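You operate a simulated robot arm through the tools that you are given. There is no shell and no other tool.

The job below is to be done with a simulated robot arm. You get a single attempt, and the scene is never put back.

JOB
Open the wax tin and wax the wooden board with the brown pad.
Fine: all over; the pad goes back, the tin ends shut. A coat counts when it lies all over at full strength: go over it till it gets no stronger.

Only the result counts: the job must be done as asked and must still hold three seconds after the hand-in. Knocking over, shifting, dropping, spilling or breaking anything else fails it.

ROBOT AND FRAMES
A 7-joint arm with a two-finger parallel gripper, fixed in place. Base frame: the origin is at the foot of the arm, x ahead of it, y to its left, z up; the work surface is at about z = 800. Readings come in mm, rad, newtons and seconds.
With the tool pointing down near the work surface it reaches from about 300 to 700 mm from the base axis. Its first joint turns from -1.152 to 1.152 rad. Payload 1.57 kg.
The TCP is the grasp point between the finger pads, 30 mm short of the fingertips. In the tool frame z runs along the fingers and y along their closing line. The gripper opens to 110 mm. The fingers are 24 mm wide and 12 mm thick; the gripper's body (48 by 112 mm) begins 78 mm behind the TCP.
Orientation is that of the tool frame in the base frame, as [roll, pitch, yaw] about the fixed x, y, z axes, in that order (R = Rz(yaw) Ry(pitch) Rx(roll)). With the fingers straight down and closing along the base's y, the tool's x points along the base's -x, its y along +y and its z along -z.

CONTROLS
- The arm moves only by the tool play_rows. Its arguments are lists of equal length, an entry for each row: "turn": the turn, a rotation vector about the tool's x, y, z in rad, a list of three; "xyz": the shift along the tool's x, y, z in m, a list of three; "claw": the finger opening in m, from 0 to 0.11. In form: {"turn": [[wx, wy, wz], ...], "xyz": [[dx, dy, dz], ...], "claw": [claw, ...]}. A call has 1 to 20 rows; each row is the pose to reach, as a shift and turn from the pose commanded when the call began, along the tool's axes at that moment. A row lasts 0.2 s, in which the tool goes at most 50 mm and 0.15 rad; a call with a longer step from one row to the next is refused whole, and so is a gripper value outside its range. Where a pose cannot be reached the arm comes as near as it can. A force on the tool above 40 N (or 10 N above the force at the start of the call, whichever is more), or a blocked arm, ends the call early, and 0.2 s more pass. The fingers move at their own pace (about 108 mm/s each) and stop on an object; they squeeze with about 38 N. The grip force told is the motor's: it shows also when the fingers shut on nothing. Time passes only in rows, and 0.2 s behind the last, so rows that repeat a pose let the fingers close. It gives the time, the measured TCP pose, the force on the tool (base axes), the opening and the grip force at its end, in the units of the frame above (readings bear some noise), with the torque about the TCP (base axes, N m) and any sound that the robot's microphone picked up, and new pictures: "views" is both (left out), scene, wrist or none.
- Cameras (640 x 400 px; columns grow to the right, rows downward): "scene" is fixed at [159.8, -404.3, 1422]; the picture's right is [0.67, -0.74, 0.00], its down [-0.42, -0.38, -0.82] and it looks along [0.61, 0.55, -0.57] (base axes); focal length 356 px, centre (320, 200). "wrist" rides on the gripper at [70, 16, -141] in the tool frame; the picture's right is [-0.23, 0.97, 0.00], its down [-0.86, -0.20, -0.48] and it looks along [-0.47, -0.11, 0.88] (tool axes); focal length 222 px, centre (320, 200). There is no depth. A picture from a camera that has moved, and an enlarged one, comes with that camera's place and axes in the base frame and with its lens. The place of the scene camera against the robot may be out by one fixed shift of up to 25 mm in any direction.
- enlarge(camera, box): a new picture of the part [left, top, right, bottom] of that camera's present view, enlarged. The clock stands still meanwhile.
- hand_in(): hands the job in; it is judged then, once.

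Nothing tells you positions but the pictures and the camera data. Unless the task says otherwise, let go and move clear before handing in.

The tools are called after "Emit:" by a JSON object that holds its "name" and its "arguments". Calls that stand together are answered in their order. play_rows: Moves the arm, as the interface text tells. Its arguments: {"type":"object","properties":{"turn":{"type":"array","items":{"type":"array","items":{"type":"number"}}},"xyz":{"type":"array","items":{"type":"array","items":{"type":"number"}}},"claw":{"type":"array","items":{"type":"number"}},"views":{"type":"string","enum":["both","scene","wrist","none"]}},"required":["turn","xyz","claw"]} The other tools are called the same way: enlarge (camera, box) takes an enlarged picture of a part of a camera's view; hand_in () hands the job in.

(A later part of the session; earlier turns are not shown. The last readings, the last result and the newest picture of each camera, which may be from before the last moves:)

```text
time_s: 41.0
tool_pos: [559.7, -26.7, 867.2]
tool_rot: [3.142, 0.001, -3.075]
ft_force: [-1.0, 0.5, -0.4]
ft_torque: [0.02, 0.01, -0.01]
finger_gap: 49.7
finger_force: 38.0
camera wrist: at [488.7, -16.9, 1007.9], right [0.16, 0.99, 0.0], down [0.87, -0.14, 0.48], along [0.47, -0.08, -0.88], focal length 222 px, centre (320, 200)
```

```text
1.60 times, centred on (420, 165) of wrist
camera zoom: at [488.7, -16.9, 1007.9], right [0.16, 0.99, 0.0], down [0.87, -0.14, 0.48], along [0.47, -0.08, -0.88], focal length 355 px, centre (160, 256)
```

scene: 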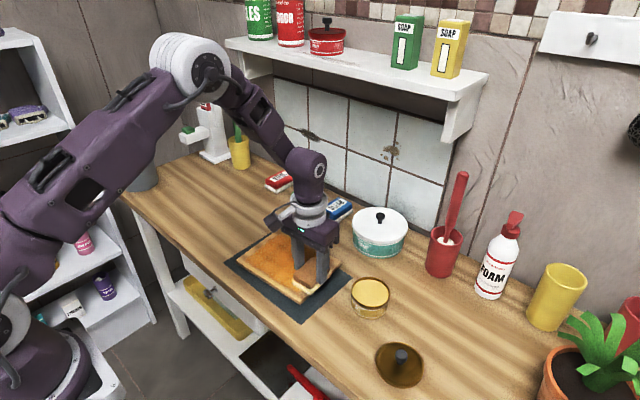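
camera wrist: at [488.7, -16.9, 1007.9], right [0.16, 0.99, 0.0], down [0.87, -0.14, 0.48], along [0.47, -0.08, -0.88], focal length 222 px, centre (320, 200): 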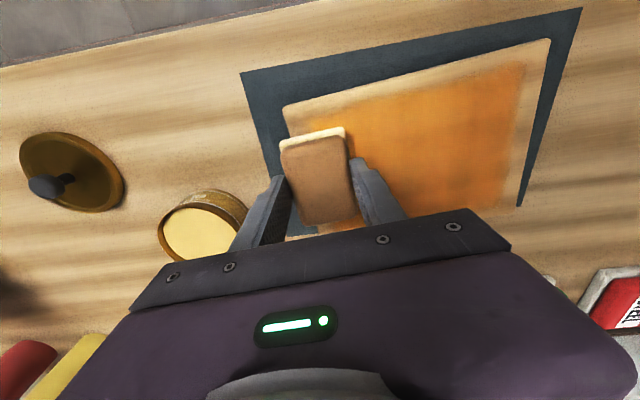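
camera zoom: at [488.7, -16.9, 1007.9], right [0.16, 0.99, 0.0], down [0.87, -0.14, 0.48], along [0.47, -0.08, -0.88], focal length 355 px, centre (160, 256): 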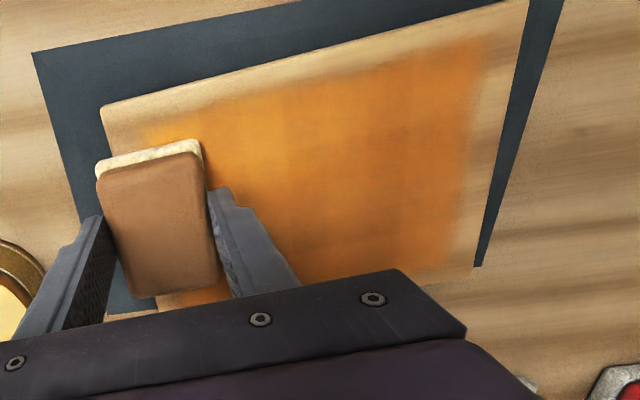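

Force dropped to zero at the end, and edges still show an uncoated margin. I'll lift the pad and look at the whole board and the felt's remaining wax.

Emit:
{"name": "play_rows", "arguments": {"turn": [[0, 0, 0], [0, 0, 0], [0, 0, 0], [0, 0, 0], [0, 0, 0], [0, 0, 0]], "xyz": [[0, 0, -0.01], [0, 0, -0.04], [0.02, -0.02, -0.07], [0.04, -0.04, -0.09], [0.06, -0.07, -0.1], [0.07, -0.1, -0.1]], "claw": [0.03, 0.03, 0.03, 0.03, 0.03, 0.03]}}

Emit:
{"name": "enlarge", "arguments": {"camera": "scene", "box": [215, 200, 375, 330]}}

Emit:
{"name": "enlarge", "arguments": {"camera": "wrist", "box": [320, 30, 640, 230]}}

Emit:
{"name": "enlarge", "arguments": {"camera": "wrist", "box": [260, 110, 380, 185]}}

```text
time_s: 42.4
tool_pos: [494.9, -131.2, 965.7]
tool_rot: [3.14, -0.001, -3.073]
ft_force: [0.4, -0.3, 0.1]
ft_torque: [0.0, 0.01, 0.03]
finger_gap: 49.8
finger_force: 37.9
camera wrist: at [424.0, -120.5, 1107.6], right [0.16, 0.99, 0.0], down [0.87, -0.14, 0.48], along [0.47, -0.08, -0.88], focal length 222 px, centre (320, 200)
```

scene: 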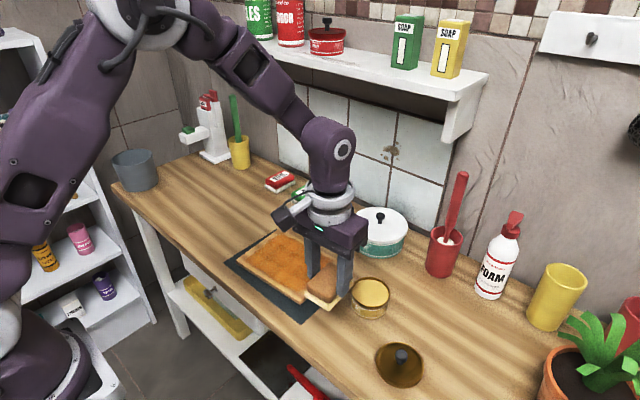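
wrist: 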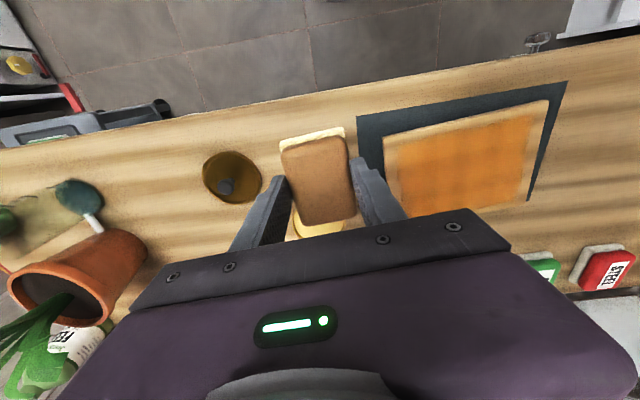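

```text
3.08 times, centred on (295, 265) of scene
camera zoom: at [159.8, -404.2, 1421.9], right [0.67, -0.74, 0.0], down [-0.42, -0.38, -0.82], along [0.61, 0.55, -0.57], focal length 1095 px, centre (397, 0)
```

zoom: 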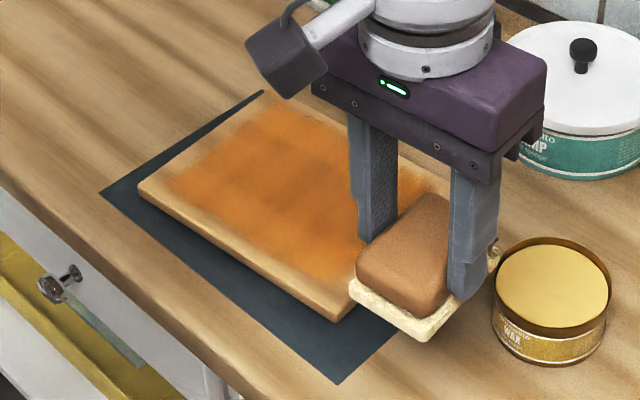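

```text
2.00 times, centred on (480, 130) of wrist
camera zoom: at [424.0, -120.5, 1107.6], right [0.16, 0.99, 0.0], down [0.87, -0.14, 0.48], along [0.47, -0.08, -0.88], focal length 444 px, centre (0, 340)
```

zoom: 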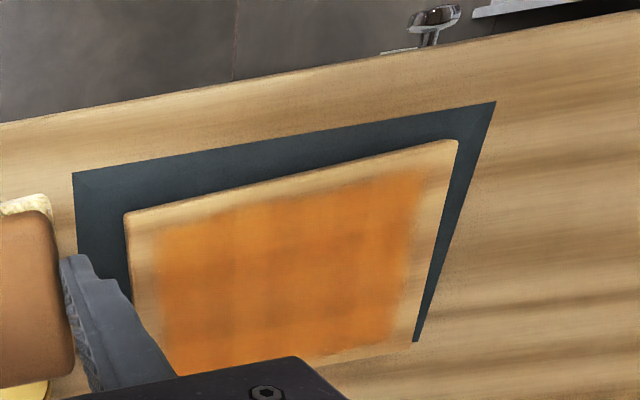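

```text
5.33 times, centred on (320, 148) of wrist
camera zoom: at [424.0, -120.5, 1107.6], right [0.16, 0.99, 0.0], down [0.87, -0.14, 0.48], along [0.47, -0.08, -0.88], focal length 1185 px, centre (320, 480)
```

zoom: 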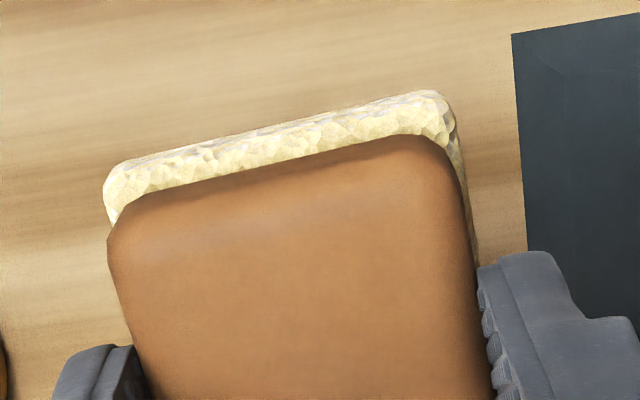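

The coat looks patchy with a uniform uncoated rim of ~15 mm. I'll test near the corner next to the tin: set the pad down there with a light press and rub to see whether the rim takes wax.

Emit:
{"name": "play_rows", "arguments": {"turn": [[0, 0, 0], [0, 0, 0], [0, 0, 0], [0, 0, 0], [0, 0, 0], [0, 0, 0], [0, 0, 0]], "xyz": [[-0.015, 0.035, 0], [-0.03, 0.07, 0.01], [-0.04, 0.102, 0.03], [-0.04, 0.102, 0.06], [-0.04, 0.102, 0.085], [-0.04, 0.102, 0.097], [-0.04, 0.102, 0.1]], "claw": [0.03, 0.03, 0.03, 0.03, 0.03, 0.03, 0.03]}}

Emit:
{"name": "enlarge", "arguments": {"camera": "scene", "box": [215, 200, 375, 330]}}

```text
time_s: 44.0
tool_pos: [531.7, -26.3, 866.9]
tool_rot: [-3.141, 0.001, -3.072]
ft_force: [-2.0, 1.7, 12.1]
ft_torque: [0.11, 0.16, 0.0]
finger_gap: 49.6
finger_force: 38.6
camera wrist: at [458.3, -15.3, 1007.6], right [0.16, 0.99, 0.0], down [0.87, -0.14, 0.48], along [0.47, -0.08, -0.88], focal length 222 px, centre (320, 200)
```

scene: 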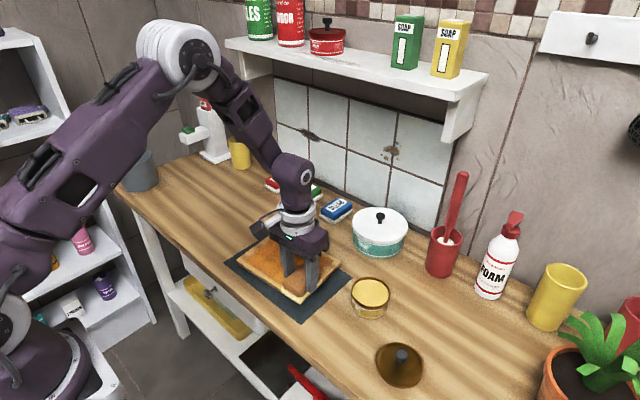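
wrist: 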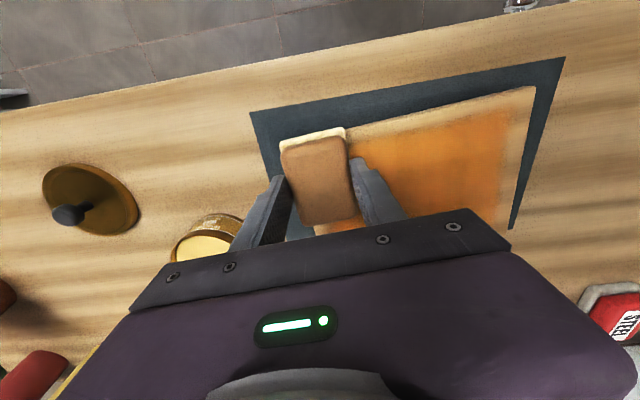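

```text
3.08 times, centred on (295, 265) of scene
camera zoom: at [159.6, -404.2, 1422.0], right [0.67, -0.74, 0.0], down [-0.42, -0.38, -0.82], along [0.61, 0.55, -0.57], focal length 1095 px, centre (397, 0)
```

zoom: 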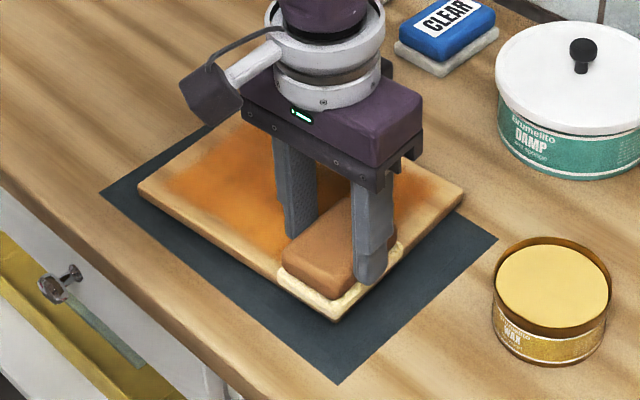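

12 N contact at the corner. I'll rub back and forth along this short edge and see if the rim takes colour.

Emit:
{"name": "play_rows", "arguments": {"turn": [[0, 0, 0], [0, 0, 0], [0, 0, 0], [0, 0, 0], [0, 0, 0], [0, 0, 0], [0, 0, 0], [0, 0, 0], [0, 0, 0], [0, 0, 0], [0, 0, 0], [0, 0, 0], [0, 0, 0], [0, 0, 0], [0, 0, 0], [0, 0, 0], [0, 0, 0], [0, 0, 0]], "xyz": [[0, 0.015, 0], [0, 0.03, 0], [0, 0.015, 0], [0, 0, 0], [0, 0.015, 0], [0, 0, 0], [-0.02, 0, 0], [-0.04, 0, 0], [-0.06, 0, 0], [-0.08, 0, 0], [-0.09, 0, 0], [-0.09, 0.015, 0], [-0.09, 0, 0], [-0.07, 0, 0], [-0.05, 0, 0], [-0.05, 0.015, 0], [-0.05, 0.03, 0], [-0.05, 0.045, 0]], "claw": [0.03, 0.03, 0.03, 0.03, 0.03, 0.03, 0.03, 0.03, 0.03, 0.03, 0.03, 0.03, 0.03, 0.03, 0.03, 0.03, 0.03, 0.03]}}

Emit:
{"name": "enlarge", "arguments": {"camera": "scene", "box": [215, 200, 375, 330]}}

Emit:
{"name": "enlarge", "arguments": {"camera": "wrist", "box": [160, 40, 520, 265]}}

```text
time_s: 45.2
tool_pos: [529.4, -18.6, 866.2]
tool_rot: [-3.133, 0.003, -3.078]
ft_force: [-2.5, 0.3, 9.4]
ft_torque: [0.28, 0.14, 0.08]
finger_gap: 49.9
finger_force: 37.8
stopped in row 6: the force on the tool passed its limit at 41 N (the readings are from after the stop); the commanded pose is now the measured one
camera wrist: at [457.6, -7.9, 1007.1], right [0.16, 0.99, -0.01], down [0.86, -0.14, 0.48], along [0.47, -0.08, -0.88], focal length 222 px, centre (320, 200)
```

scene: 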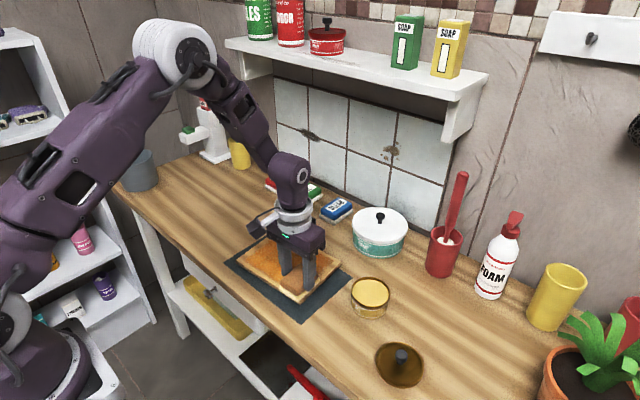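
wrist: 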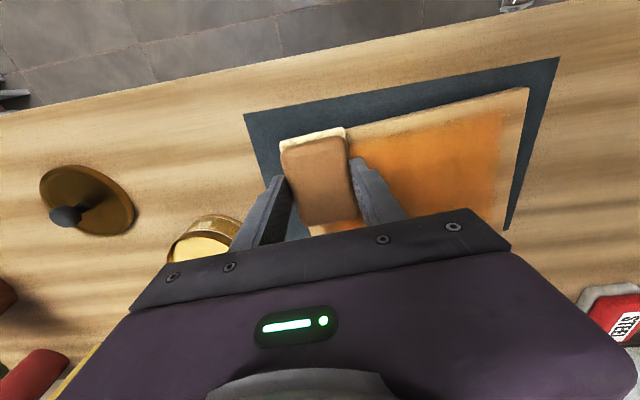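

```text
3.08 times, centred on (295, 265) of scene
camera zoom: at [159.5, -404.3, 1422.0], right [0.67, -0.74, 0.0], down [-0.42, -0.38, -0.82], along [0.61, 0.55, -0.57], focal length 1095 px, centre (397, 0)
```

zoom: 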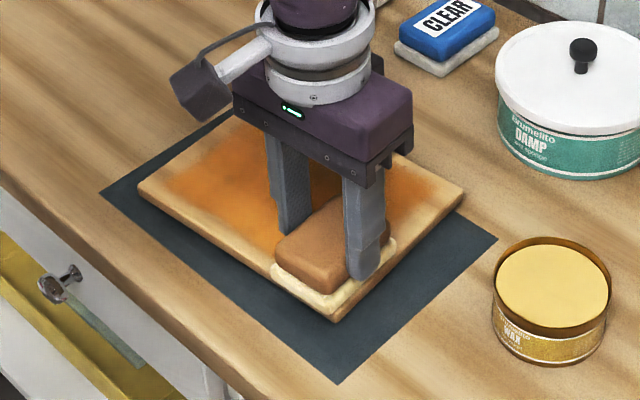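

```text
1.78 times, centred on (340, 152) of wrist
camera zoom: at [457.6, -7.9, 1007.1], right [0.16, 0.99, -0.01], down [0.86, -0.14, 0.48], along [0.47, -0.08, -0.88], focal length 395 px, centre (284, 284)
```

zoom: 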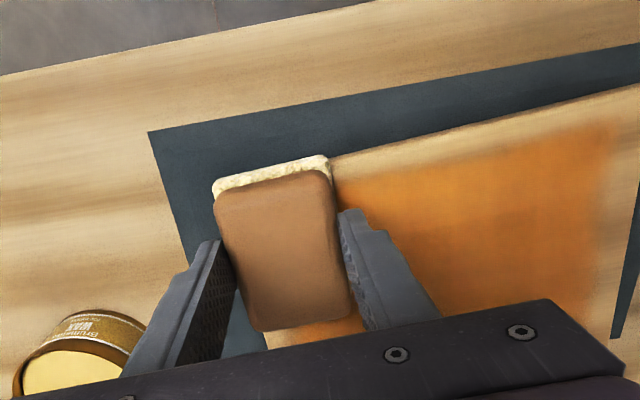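

The force limit tripped at a reversal (41 N), but the board hasn't moved. I'll lift off, level the tool again, and look at that edge.

Emit:
{"name": "play_rows", "arguments": {"turn": [[-0.0086, 0.003, -0.0045], [-0.0086, 0.003, -0.0045], [-0.0086, 0.003, -0.0045], [-0.0086, 0.003, -0.0045], [-0.0086, 0.003, -0.0045]], "xyz": [[0, 0, -0.004], [0, 0, -0.02], [0, 0.03, -0.05], [0.0, 0.07, -0.07], [0, 0.1, -0.07]], "claw": [0.03, 0.03, 0.03, 0.03, 0.03]}}

Emit:
{"name": "enlarge", "arguments": {"camera": "scene", "box": [215, 200, 375, 330]}}

Emit:
{"name": "enlarge", "arguments": {"camera": "wrist", "box": [60, 40, 420, 265]}}

```text
time_s: 46.4
tool_pos: [524.2, 83.3, 934.9]
tool_rot: [3.141, -0.002, -3.073]
ft_force: [0.2, 0.2, -0.1]
ft_torque: [-0.01, -0.01, 0.0]
finger_gap: 49.9
finger_force: 37.8
camera wrist: at [452.5, 91.8, 1076.2], right [0.16, 0.99, 0.0], down [0.87, -0.14, 0.48], along [0.47, -0.08, -0.88], focal length 222 px, centre (320, 200)
```

scene: 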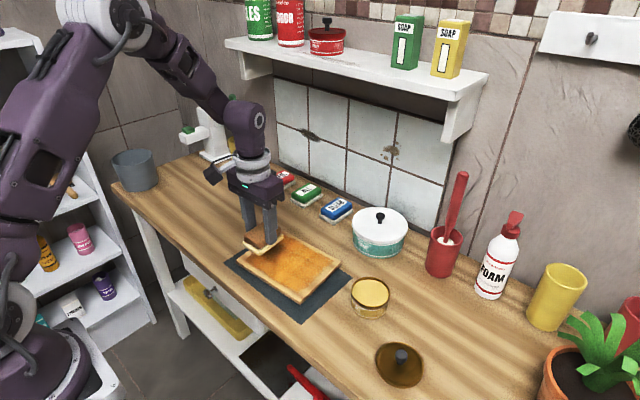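
wrist: 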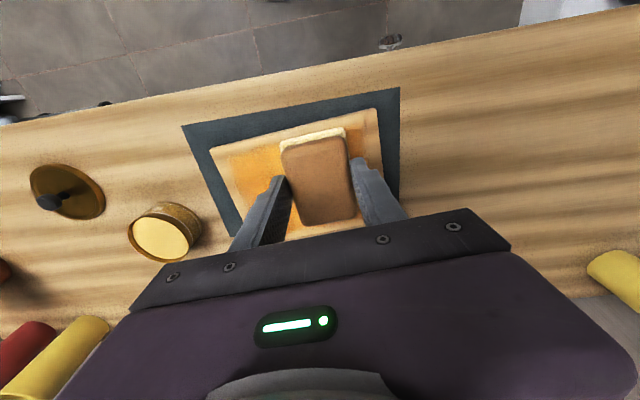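

```text
3.08 times, centred on (295, 265) of scene
camera zoom: at [159.8, -404.3, 1422.0], right [0.67, -0.74, 0.0], down [-0.42, -0.38, -0.82], along [0.61, 0.55, -0.57], focal length 1095 px, centre (397, 0)
```

zoom: 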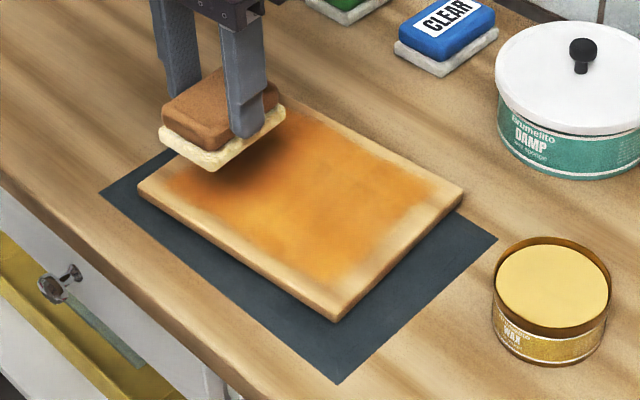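

```text
1.78 times, centred on (240, 152) of wrist
camera zoom: at [452.5, 91.8, 1076.2], right [0.16, 0.99, 0.0], down [0.87, -0.14, 0.48], along [0.47, -0.08, -0.88], focal length 395 px, centre (462, 284)
```

zoom: 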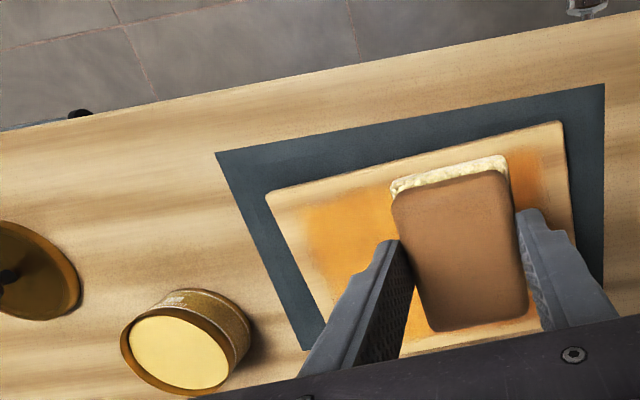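

The rim hasn't changed so far. Let me look closely at the coat's texture and edges.

Emit:
{"name": "enlarge", "arguments": {"camera": "scene", "box": [280, 230, 350, 310]}}

Emit:
{"name": "enlarge", "arguments": {"camera": "wrist", "box": [200, 110, 300, 240]}}

Emit:
{"name": "enlarge", "arguments": {"camera": "scene", "box": [230, 225, 290, 285]}}

```text
5.00 times, centred on (315, 270) of scene
camera zoom: at [159.8, -404.3, 1422.0], right [0.67, -0.74, 0.0], down [-0.42, -0.38, -0.82], along [0.61, 0.55, -0.57], focal length 1779 px, centre (345, -150)
```

zoom: 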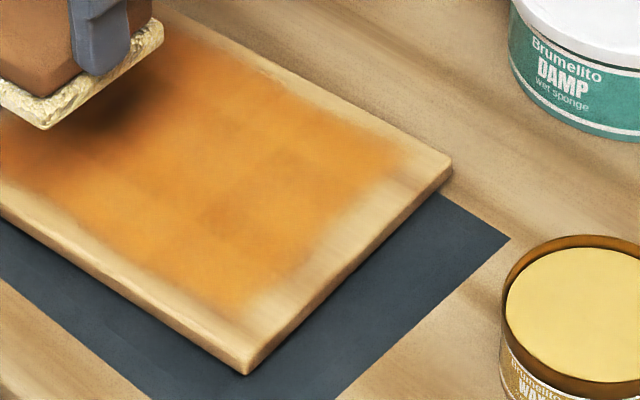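

```text
3.08 times, centred on (250, 175) of wrist
camera zoom: at [452.5, 91.8, 1076.2], right [0.16, 0.99, 0.0], down [0.87, -0.14, 0.48], along [0.47, -0.08, -0.88], focal length 684 px, centre (535, 277)
```

zoom: 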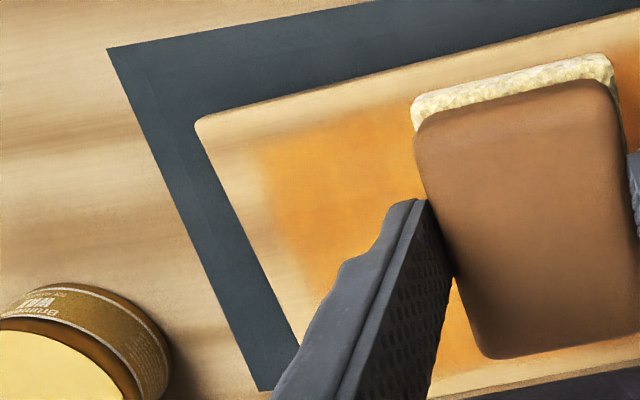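

```text
6.67 times, centred on (260, 255) of scene
camera zoom: at [159.8, -404.3, 1422.0], right [0.67, -0.74, 0.0], down [-0.42, -0.38, -0.82], along [0.61, 0.55, -0.57], focal length 2372 px, centre (720, -167)
```

zoom: 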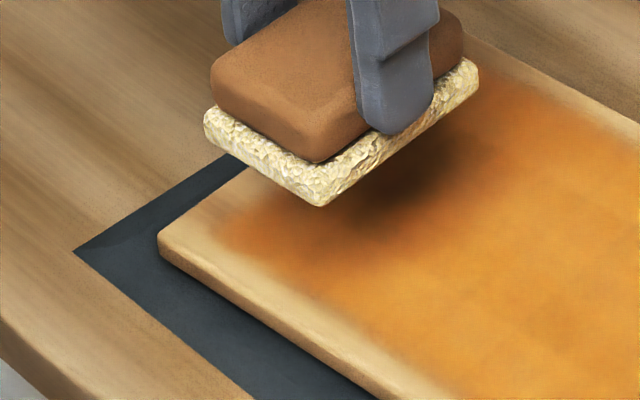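

The felt may be running low on wax, so before drawing conclusions I'll recharge: back over the tin.

Emit:
{"name": "play_rows", "arguments": {"turn": [[0, 0, 0], [0, 0, 0], [0, 0, 0], [0, 0, 0], [0, 0, 0], [0, 0, 0], [0, 0, 0], [0, 0, 0]], "xyz": [[-0.008, -0.03, 0], [-0.018, -0.068, 0], [-0.028, -0.106, 0], [-0.038, -0.144, 0], [-0.048, -0.182, 0], [-0.057, -0.216, 0], [-0.0634, -0.2379, 0.0], [-0.0634, -0.2379, 0.02]], "claw": [0.03, 0.03, 0.03, 0.03, 0.03, 0.03, 0.03, 0.03]}}

Emit:
{"name": "enlarge", "arguments": {"camera": "scene", "box": [215, 200, 375, 330]}}

Emit:
{"name": "enlarge", "arguments": {"camera": "wrist", "box": [220, 20, 540, 220]}}

```text
time_s: 48.2
tool_pos: [602.1, -151.6, 915.5]
tool_rot: [3.14, 0.001, -3.074]
ft_force: [0.1, 0.1, -0.9]
ft_torque: [-0.03, 0.03, 0.0]
finger_gap: 49.7
finger_force: 38.1
camera wrist: at [530.8, -142.8, 1056.1], right [0.16, 0.99, 0.0], down [0.87, -0.14, 0.48], along [0.47, -0.08, -0.88], focal length 222 px, centre (320, 200)
```

scene: 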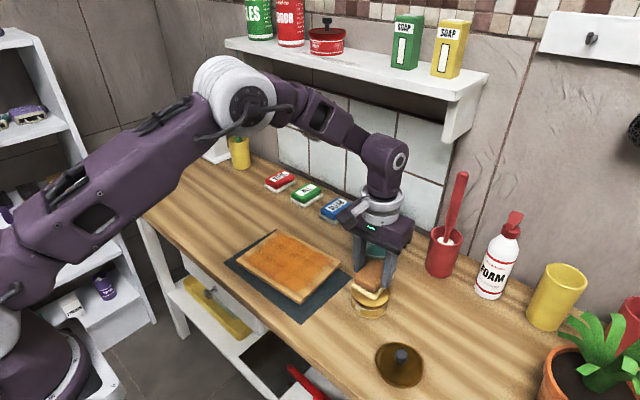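
wrist: 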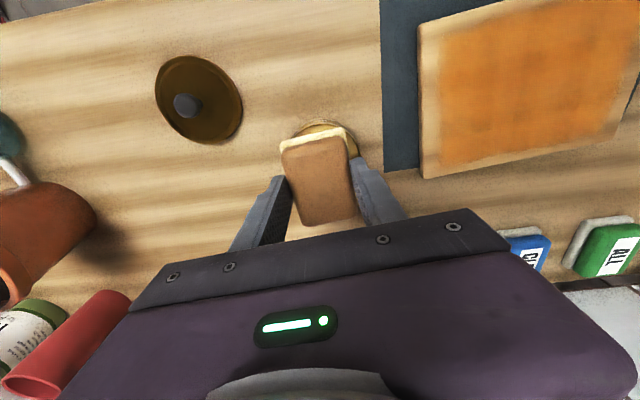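

```text
3.08 times, centred on (295, 265) of scene
camera zoom: at [159.8, -404.3, 1422.0], right [0.67, -0.74, 0.0], down [-0.42, -0.38, -0.82], along [0.61, 0.55, -0.57], focal length 1095 px, centre (397, 0)
```

zoom: 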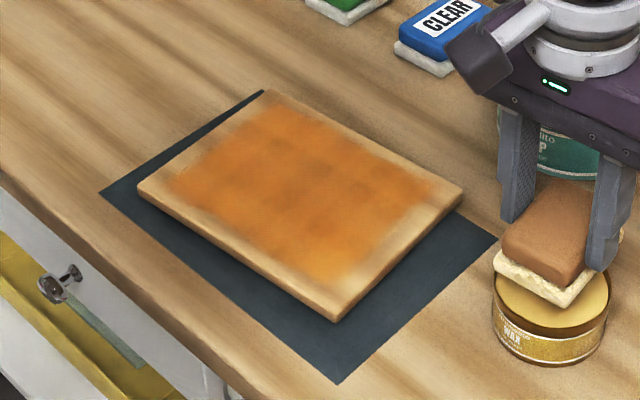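

```text
2.00 times, centred on (380, 120) of wrist
camera zoom: at [530.8, -142.8, 1056.1], right [0.16, 0.99, 0.0], down [0.87, -0.14, 0.48], along [0.47, -0.08, -0.88], focal length 444 px, centre (200, 360)
```

zoom: 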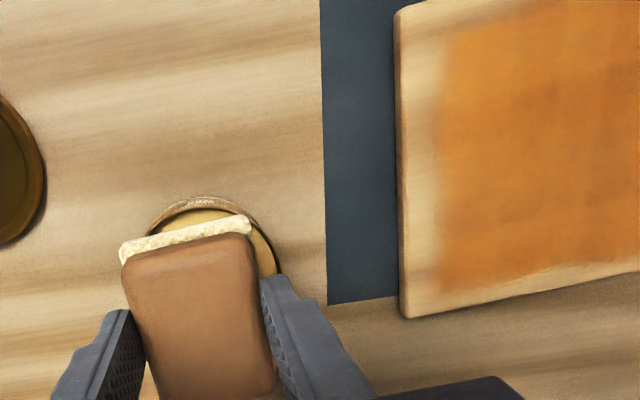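

Now I can see the coat clearly: a rectangle with a pale rim of ~12–20 mm left all round. I'll recharge the pad with wax: lower into the tin slowly.

Emit:
{"name": "play_rows", "arguments": {"turn": [[0, 0, 0], [0, 0, 0], [0, 0, 0], [0, 0, 0], [0, 0, 0], [0, 0, 0], [0, 0, 0], [0, 0, 0], [0, 0, 0]], "xyz": [[0, 0, 0.012], [0, 0, 0.022], [0, 0, 0.027], [0, 0, 0.029], [0, 0, 0.0305], [0, 0, 0.0315], [0, 0, 0.0325], [0, 0, 0.0325], [0, 0, 0.0325]], "claw": [0.03, 0.03, 0.03, 0.03, 0.03, 0.03, 0.03, 0.03, 0.03]}}

Emit:
{"name": "enlarge", "arguments": {"camera": "scene", "box": [350, 260, 410, 320]}}

```text
time_s: 50.2
tool_pos: [603.3, -153.0, 884.3]
tool_rot: [-3.14, 0.002, -3.072]
ft_force: [-5.2, 2.0, 24.8]
ft_torque: [0.01, 0.15, -0.01]
finger_gap: 50.0
finger_force: 37.8
camera wrist: at [531.0, -142.0, 1024.9], right [0.16, 0.99, 0.0], down [0.87, -0.14, 0.48], along [0.47, -0.08, -0.88], focal length 222 px, centre (320, 200)
```

scene: 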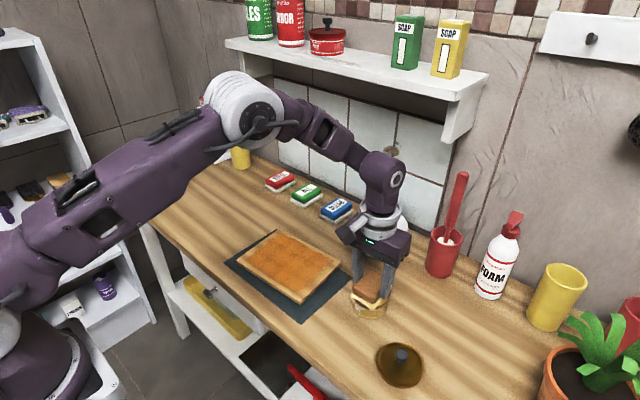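
wrist: 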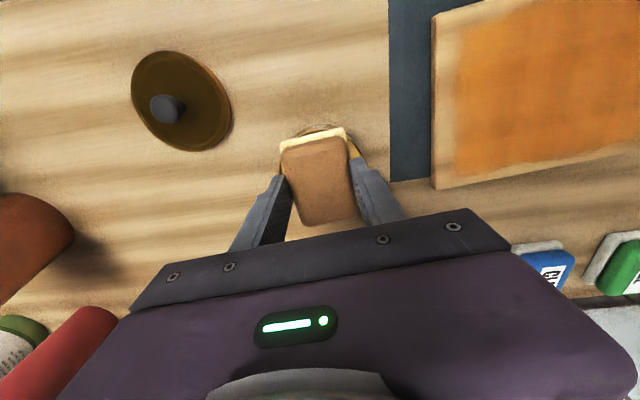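

```text
6.67 times, centred on (380, 290) of scene
camera zoom: at [159.2, -404.1, 1422.1], right [0.67, -0.74, 0.0], down [-0.42, -0.38, -0.82], along [0.61, 0.55, -0.57], focal length 2372 px, centre (-80, -400)
```

zoom: 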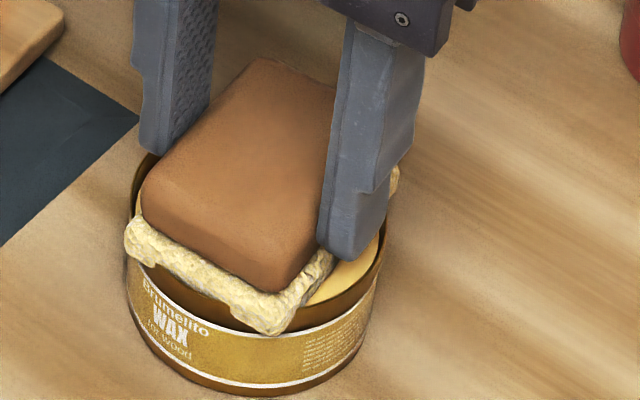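

The pad is recharged. I'll lift, carry it back to the board's short edge near the tin, and set it down on the corner.

Emit:
{"name": "play_rows", "arguments": {"turn": [[0, 0, 0], [0, 0, 0], [0, 0, 0], [0, 0, 0], [0, 0, 0], [0, 0, 0], [0, 0, 0], [0, 0, 0], [0, 0, 0], [0, 0, 0], [0, 0, 0], [0, 0, 0]], "xyz": [[0, 0, -0.003], [0, 0, -0.012], [0, 0, -0.03], [0, 0, -0.045], [0.018, 0.04, -0.045], [0.036, 0.08, -0.045], [0.052, 0.115, -0.045], [0.0611, 0.1319, -0.03], [0.0611, 0.1319, -0.01], [0.0611, 0.1319, 0.006], [0.0611, 0.1319, 0.0135], [0.0611, 0.1319, 0.016]], "claw": [0.03, 0.03, 0.03, 0.03, 0.03, 0.03, 0.03, 0.03, 0.03, 0.03, 0.03, 0.03]}}

Emit:
{"name": "enlarge", "arguments": {"camera": "wrist", "box": [200, 60, 520, 260]}}

```text
time_s: 52.8
tool_pos: [534.2, -23.4, 867.4]
tool_rot: [3.141, 0.001, -3.074]
ft_force: [0.0, -1.0, 0.4]
ft_torque: [-0.03, -0.01, 0.01]
finger_gap: 49.7
finger_force: 37.6
camera wrist: at [461.9, -14.3, 1007.7], right [0.16, 0.99, 0.0], down [0.87, -0.14, 0.48], along [0.47, -0.08, -0.88], focal length 222 px, centre (320, 200)
```

scene: 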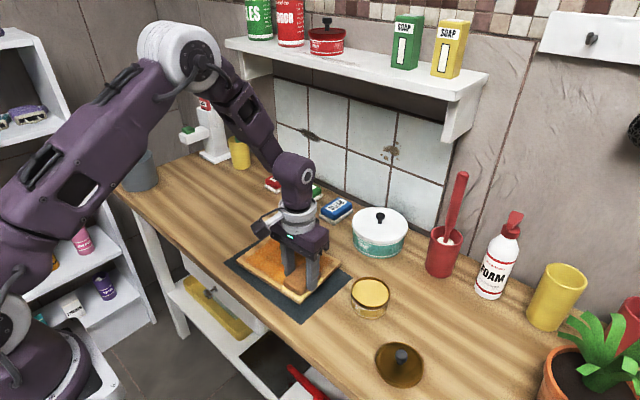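
wrist: 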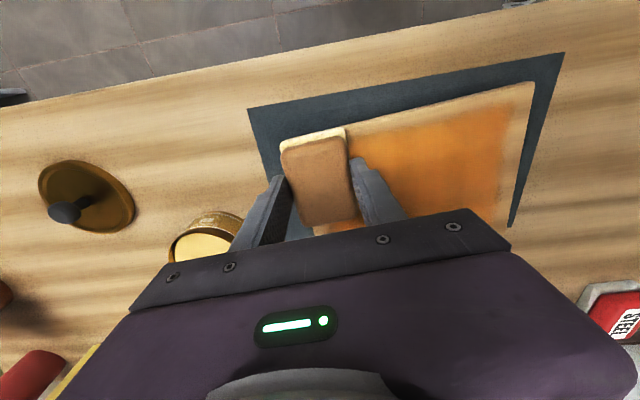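

```text
2.00 times, centred on (360, 160) of wrist
camera zoom: at [461.9, -14.3, 1007.7], right [0.16, 0.99, 0.0], down [0.87, -0.14, 0.48], along [0.47, -0.08, -0.88], focal length 444 px, centre (240, 280)
```

zoom: 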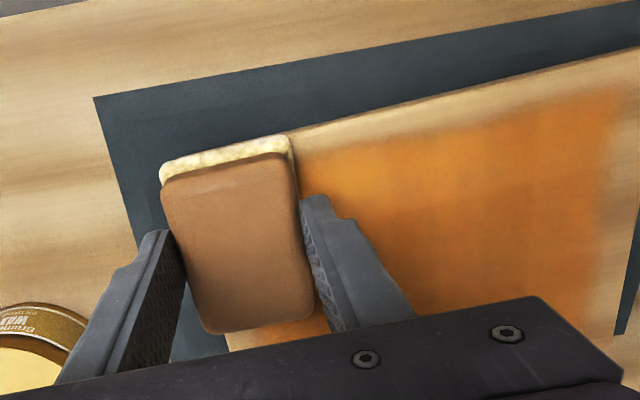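

Emit:
{"name": "play_rows", "arguments": {"turn": [[0, 0, 0], [0, 0, 0], [0, 0, 0], [0, 0, 0], [0, 0, 0], [0, 0, 0], [0, 0, 0], [0, 0, 0]], "xyz": [[0, 0, 0.001], [-0.007, 0, 0.0012], [-0.021, 0, 0.0012], [-0.035, 0, 0.0012], [-0.049, 0, 0.0012], [-0.063, 0, 0.0012], [-0.077, 0, 0.0012], [-0.084, 0, 0.0012]], "claw": [0.03, 0.03, 0.03, 0.03, 0.03, 0.03, 0.03, 0.03]}}

Emit:
{"name": "enlarge", "arguments": {"camera": "wrist", "box": [200, 60, 520, 260]}}

Emit:
{"name": "enlarge", "arguments": {"camera": "scene", "box": [215, 200, 375, 330]}}

```text
time_s: 54.6
tool_pos: [616.0, -21.1, 865.8]
tool_rot: [3.14, 0.0, -3.073]
ft_force: [-11.7, -1.1, 24.7]
ft_torque: [-0.08, 0.38, 0.03]
finger_gap: 49.5
finger_force: 38.1
camera wrist: at [544.5, -9.9, 1007.1], right [0.16, 0.99, 0.0], down [0.87, -0.14, 0.48], along [0.47, -0.08, -0.88], focal length 222 px, centre (320, 200)
```

scene: 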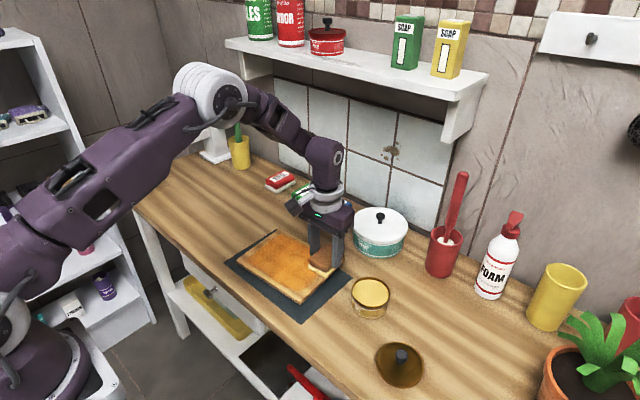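
wrist: 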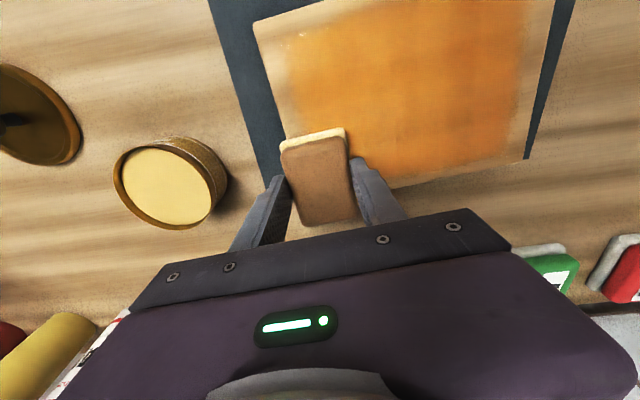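

```text
2.00 times, centred on (360, 160) of wrist
camera zoom: at [544.5, -9.9, 1007.1], right [0.16, 0.99, 0.0], down [0.87, -0.14, 0.48], along [0.47, -0.08, -0.88], focal length 444 px, centre (240, 280)
```

zoom: 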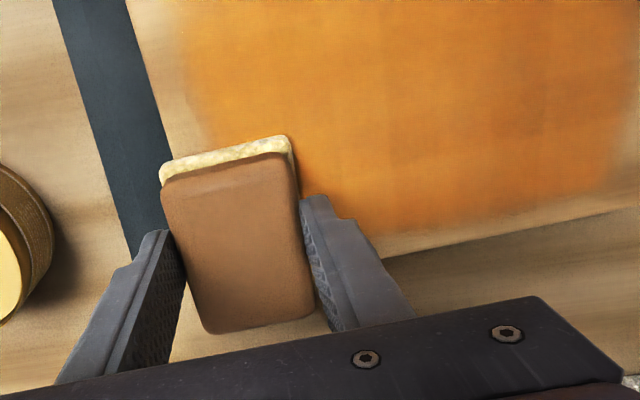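

```text
3.08 times, centred on (295, 265) of scene
camera zoom: at [159.0, -404.3, 1422.1], right [0.67, -0.74, 0.0], down [-0.42, -0.38, -0.82], along [0.61, 0.55, -0.57], focal length 1095 px, centre (397, 0)
```

zoom: 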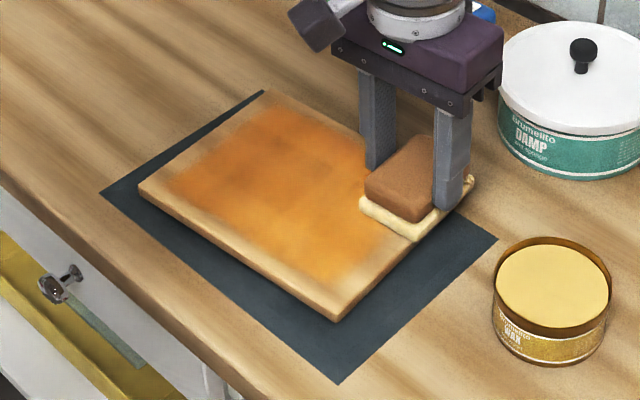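

Even a fresh, firm rub along this edge left the rim pale. I'll test with more overhang (pad centre about 9 mm from the edge), moving back along the edge with a lighter press.

Emit:
{"name": "play_rows", "arguments": {"turn": [[0, 0, 0], [0, 0, 0], [0, 0, 0], [0, 0, 0], [0, 0, 0], [0, 0, 0], [0, 0, 0], [0, 0, 0], [0, 0, 0], [0, 0, 0], [0, 0, 0]], "xyz": [[0, -0.004, -0.0008], [0, -0.009, -0.0008], [0, -0.013, -0.0008], [0.01, -0.013, -0.0008], [0.022, -0.013, -0.0008], [0.034, -0.013, -0.0008], [0.046, -0.013, -0.0008], [0.058, -0.013, -0.0006], [0.07, -0.013, -0.0004], [0.082, -0.013, -0.0002], [0.094, -0.013, 0]], "claw": [0.03, 0.03, 0.03, 0.03, 0.03, 0.03, 0.03, 0.03, 0.03, 0.03, 0.03]}}

Emit:
{"name": "enlarge", "arguments": {"camera": "wrist", "box": [200, 60, 520, 260]}}

Emit:
{"name": "enlarge", "arguments": {"camera": "scene", "box": [215, 200, 375, 330]}}

```text
time_s: 57.0
tool_pos: [524.6, -38.4, 866.5]
tool_rot: [3.14, 0.003, -3.073]
ft_force: [6.8, -0.2, 11.3]
ft_torque: [0.08, -0.19, 0.02]
finger_gap: 49.6
finger_force: 38.0
camera wrist: at [452.1, -28.3, 1006.9], right [0.16, 0.99, 0.0], down [0.87, -0.14, 0.48], along [0.47, -0.08, -0.88], focal length 222 px, centre (320, 200)
```

scene: 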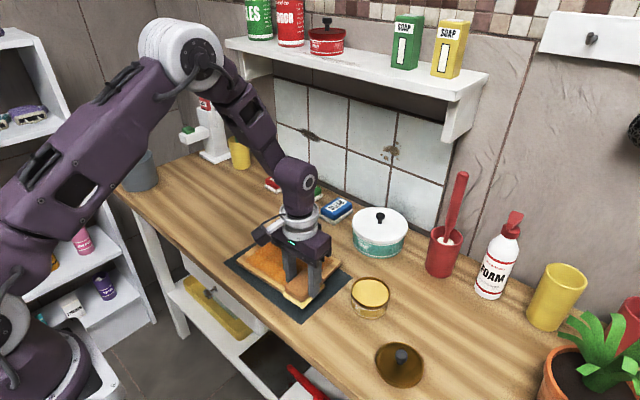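
wrist: 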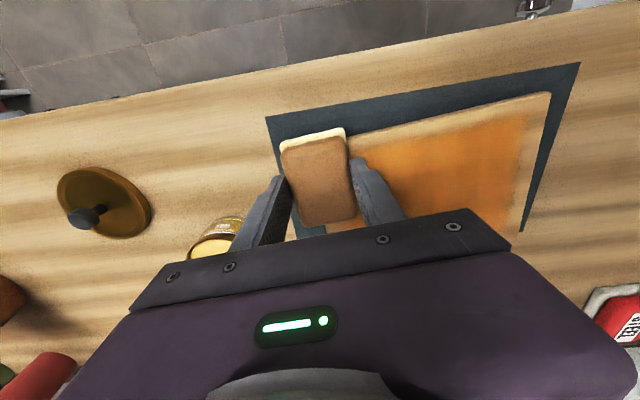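

```text
2.00 times, centred on (360, 160) of wrist
camera zoom: at [452.1, -28.3, 1006.9], right [0.16, 0.99, 0.0], down [0.87, -0.14, 0.48], along [0.47, -0.08, -0.88], focal length 444 px, centre (240, 280)
```

zoom: 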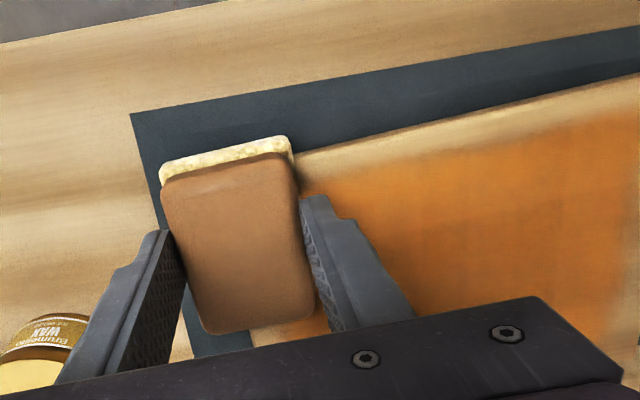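

```text
3.08 times, centred on (295, 265) of scene
camera zoom: at [159.7, -404.2, 1422.0], right [0.67, -0.74, 0.0], down [-0.42, -0.38, -0.82], along [0.61, 0.55, -0.57], focal length 1095 px, centre (397, 0)
```

zoom: 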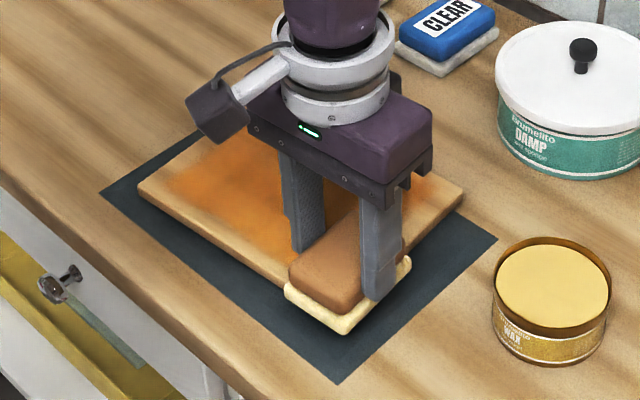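

Emit:
{"name": "play_rows", "arguments": {"turn": [[0, 0, 0], [0, 0, 0], [0, 0, 0], [0, 0, 0], [0, 0, 0]], "xyz": [[0, 0, -0.005], [0, 0, -0.03], [0, 0.035, -0.05], [0.0, 0.075, -0.06], [0, 0.115, -0.06]], "claw": [0.03, 0.03, 0.03, 0.03, 0.03], "views": "none"}}

Emit:
{"name": "enlarge", "arguments": {"camera": "scene", "box": [280, 230, 350, 310]}}

Emit:
{"name": "enlarge", "arguments": {"camera": "wrist", "box": [160, 90, 320, 240]}}

```text
time_s: 58.2
tool_pos: [519.1, 75.7, 925.1]
tool_rot: [3.14, -0.001, -3.073]
ft_force: [-0.3, 0.8, -0.4]
ft_torque: [-0.03, -0.03, 0.0]
finger_gap: 49.6
finger_force: 38.5
```

```text
5.00 times, centred on (315, 270) of scene
camera zoom: at [159.7, -404.3, 1422.0], right [0.67, -0.74, 0.0], down [-0.42, -0.38, -0.82], along [0.61, 0.55, -0.57], focal length 1779 px, centre (345, -150)
```

zoom: 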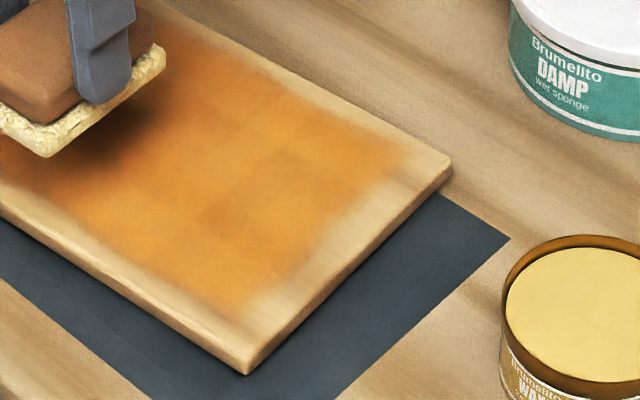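

```text
2.67 times, centred on (240, 165) of wrist
camera zoom: at [447.0, 86.0, 1067.3], right [0.16, 0.99, 0.0], down [0.87, -0.14, 0.48], along [0.47, -0.08, -0.88], focal length 592 px, centre (533, 293)
```

zoom: 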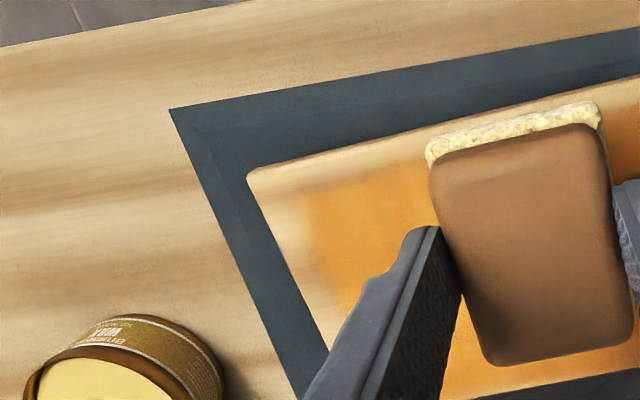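

Nothing changed at the edge or elsewhere. I'll try a stroke fully inside the board (no overhang) with the charged pad, to see whether the interior gets any stronger.

Emit:
{"name": "play_rows", "arguments": {"turn": [[0, 0, 0], [0, 0, 0], [0, 0, 0], [0, 0, 0], [0, 0, 0], [0, 0, 0], [0, 0, 0], [0, 0, 0], [0, 0, 0], [0, 0, 0], [0, 0, 0], [0, 0, 0], [0, 0, 0], [0, 0, 0], [0, 0, 0]], "xyz": [[-0.02, 0.01, 0], [-0.04, 0.02, 0.01], [-0.06, 0.03, 0.03], [-0.06, 0.03, 0.05], [-0.06, 0.03, 0.0565], [-0.06, 0.03, 0.0585], [-0.06, 0.03, 0.0593], [-0.06, 0.015, 0.0593], [-0.06, 0, 0.0595], [-0.06, -0.015, 0.0595], [-0.06, -0.03, 0.0596], [-0.06, -0.045, 0.0598], [-0.06, -0.06, 0.0598], [-0.06, -0.075, 0.06], [-0.06, -0.082, 0.06]], "claw": [0.03, 0.03, 0.03, 0.03, 0.03, 0.03, 0.03, 0.03, 0.03, 0.03, 0.03, 0.03, 0.03, 0.03, 0.03]}}

Emit:
{"name": "enlarge", "arguments": {"camera": "wrist", "box": [200, 20, 520, 220]}}

Emit:
{"name": "enlarge", "arguments": {"camera": "scene", "box": [215, 200, 375, 330]}}

```text
time_s: 61.4
tool_pos: [582.2, -0.3, 865.5]
tool_rot: [3.139, 0.002, -3.071]
ft_force: [-1.6, 11.3, 23.6]
ft_torque: [0.4, 0.01, 0.0]
finger_gap: 49.6
finger_force: 37.9
camera wrist: at [509.8, 9.8, 1006.8], right [0.16, 0.99, 0.0], down [0.87, -0.14, 0.48], along [0.47, -0.07, -0.88], focal length 222 px, centre (320, 200)
```

scene: 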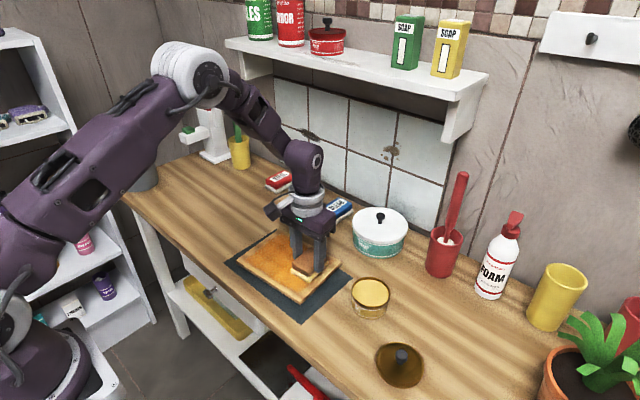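
wrist: 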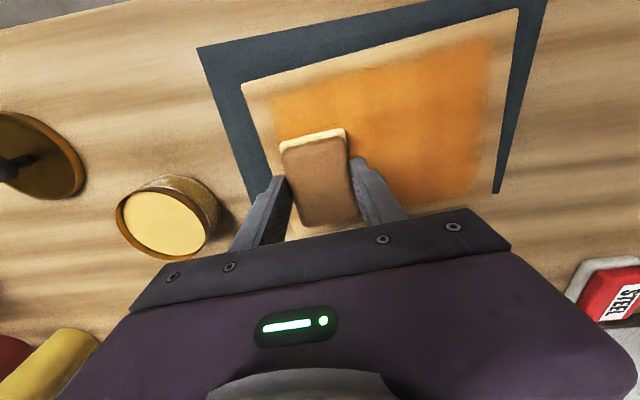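

```text
2.00 times, centred on (360, 120) of wrist
camera zoom: at [509.8, 9.8, 1006.8], right [0.16, 0.99, 0.0], down [0.87, -0.14, 0.48], along [0.47, -0.07, -0.88], focal length 444 px, centre (240, 360)
```

zoom: 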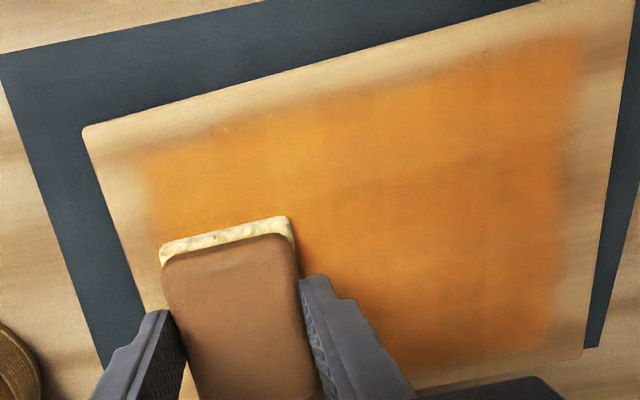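

```text
3.08 times, centred on (295, 265) of scene
camera zoom: at [159.3, -404.0, 1422.1], right [0.67, -0.74, 0.0], down [-0.42, -0.38, -0.82], along [0.61, 0.55, -0.57], focal length 1095 px, centre (397, 0)
```

zoom: 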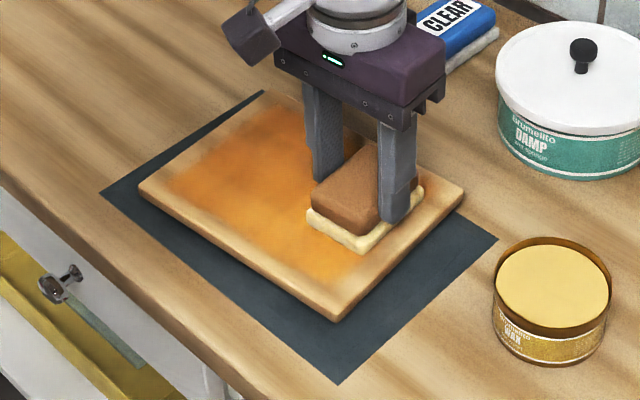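

The inner band now looks slightly deeper than the front band, so strength builds with each pass and the pale rim seems to be how the coat is drawn. I'll go over the whole board systematically, keeping the pad flush with the edges: first the back (high-x) row.

Emit:
{"name": "play_rows", "arguments": {"turn": [[0, 0, 0], [0, 0, 0], [0, 0, 0], [0, 0, 0], [0, 0, 0], [0, 0, 0], [0, 0, 0], [0, 0, 0], [0, 0, 0], [0, 0, 0], [0, 0, 0], [0, 0, 0], [0, 0, 0], [0, 0, 0], [0, 0, 0], [0, 0, 0], [0, 0, 0]], "xyz": [[-0.006, -0.003, -0.0004], [-0.016, -0.007, -0.0005], [-0.026, -0.012, -0.0005], [-0.029, -0.012, -0.0005], [-0.029, -0.004, -0.0005], [-0.029, 0.01, -0.0005], [-0.029, 0.026, -0.0006], [-0.029, 0.042, -0.0006], [-0.029, 0.058, -0.0007], [-0.029, 0.074, -0.0007], [-0.029, 0.09, -0.0008], [-0.029, 0.106, -0.0008], [-0.029, 0.12, -0.0008], [-0.029, 0.127, -0.0008], [-0.022, 0.127, -0.0008], [-0.01, 0.127, -0.0008], [0.0, 0.127, -0.0008]], "claw": [0.03, 0.03, 0.03, 0.03, 0.03, 0.03, 0.03, 0.03, 0.03, 0.03, 0.03, 0.03, 0.03, 0.03, 0.03, 0.03, 0.03]}}

Emit:
{"name": "enlarge", "arguments": {"camera": "wrist", "box": [40, 20, 400, 245]}}

Emit:
{"name": "enlarge", "arguments": {"camera": "scene", "box": [215, 200, 375, 330]}}

```text
time_s: 65.0
tool_pos: [572.6, 125.8, 865.2]
tool_rot: [3.139, 0.0, -3.073]
ft_force: [0.8, 0.7, 2.0]
ft_torque: [0.08, -0.11, 0.0]
finger_gap: 49.6
finger_force: 38.3
camera wrist: at [500.5, 135.6, 1006.9], right [0.16, 0.99, 0.0], down [0.87, -0.14, 0.48], along [0.47, -0.08, -0.88], focal length 222 px, centre (320, 200)
```

scene: 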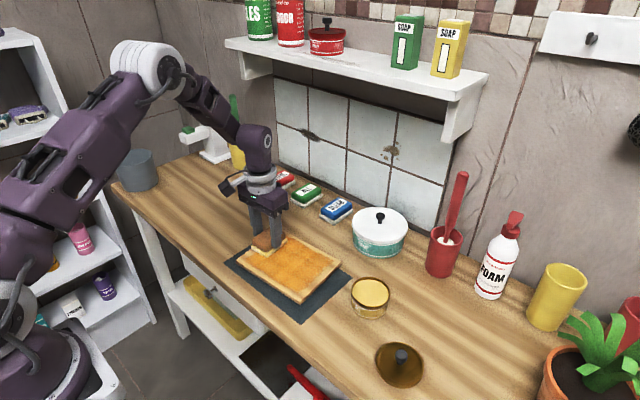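
wrist: 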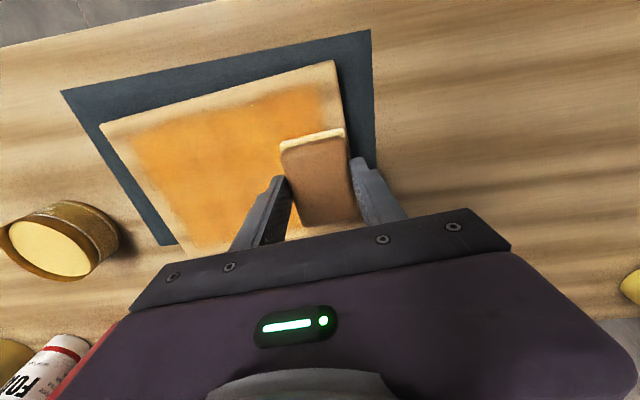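

```text
1.78 times, centred on (220, 132) of wrist
camera zoom: at [500.5, 135.6, 1006.9], right [0.16, 0.99, 0.0], down [0.87, -0.14, 0.48], along [0.47, -0.08, -0.88], focal length 395 px, centre (498, 320)
```

zoom: 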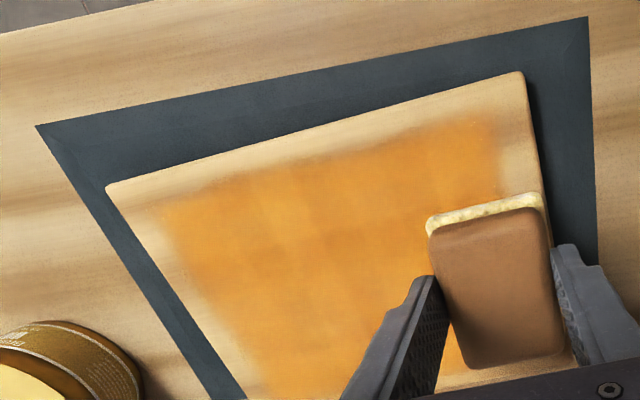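

```text
3.08 times, centred on (295, 265) of scene
camera zoom: at [159.8, -404.3, 1422.0], right [0.67, -0.74, 0.0], down [-0.42, -0.38, -0.82], along [0.61, 0.55, -0.57], focal length 1095 px, centre (397, 0)
```

zoom: 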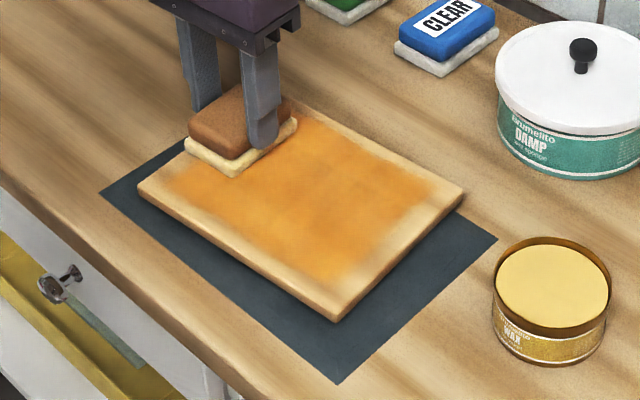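

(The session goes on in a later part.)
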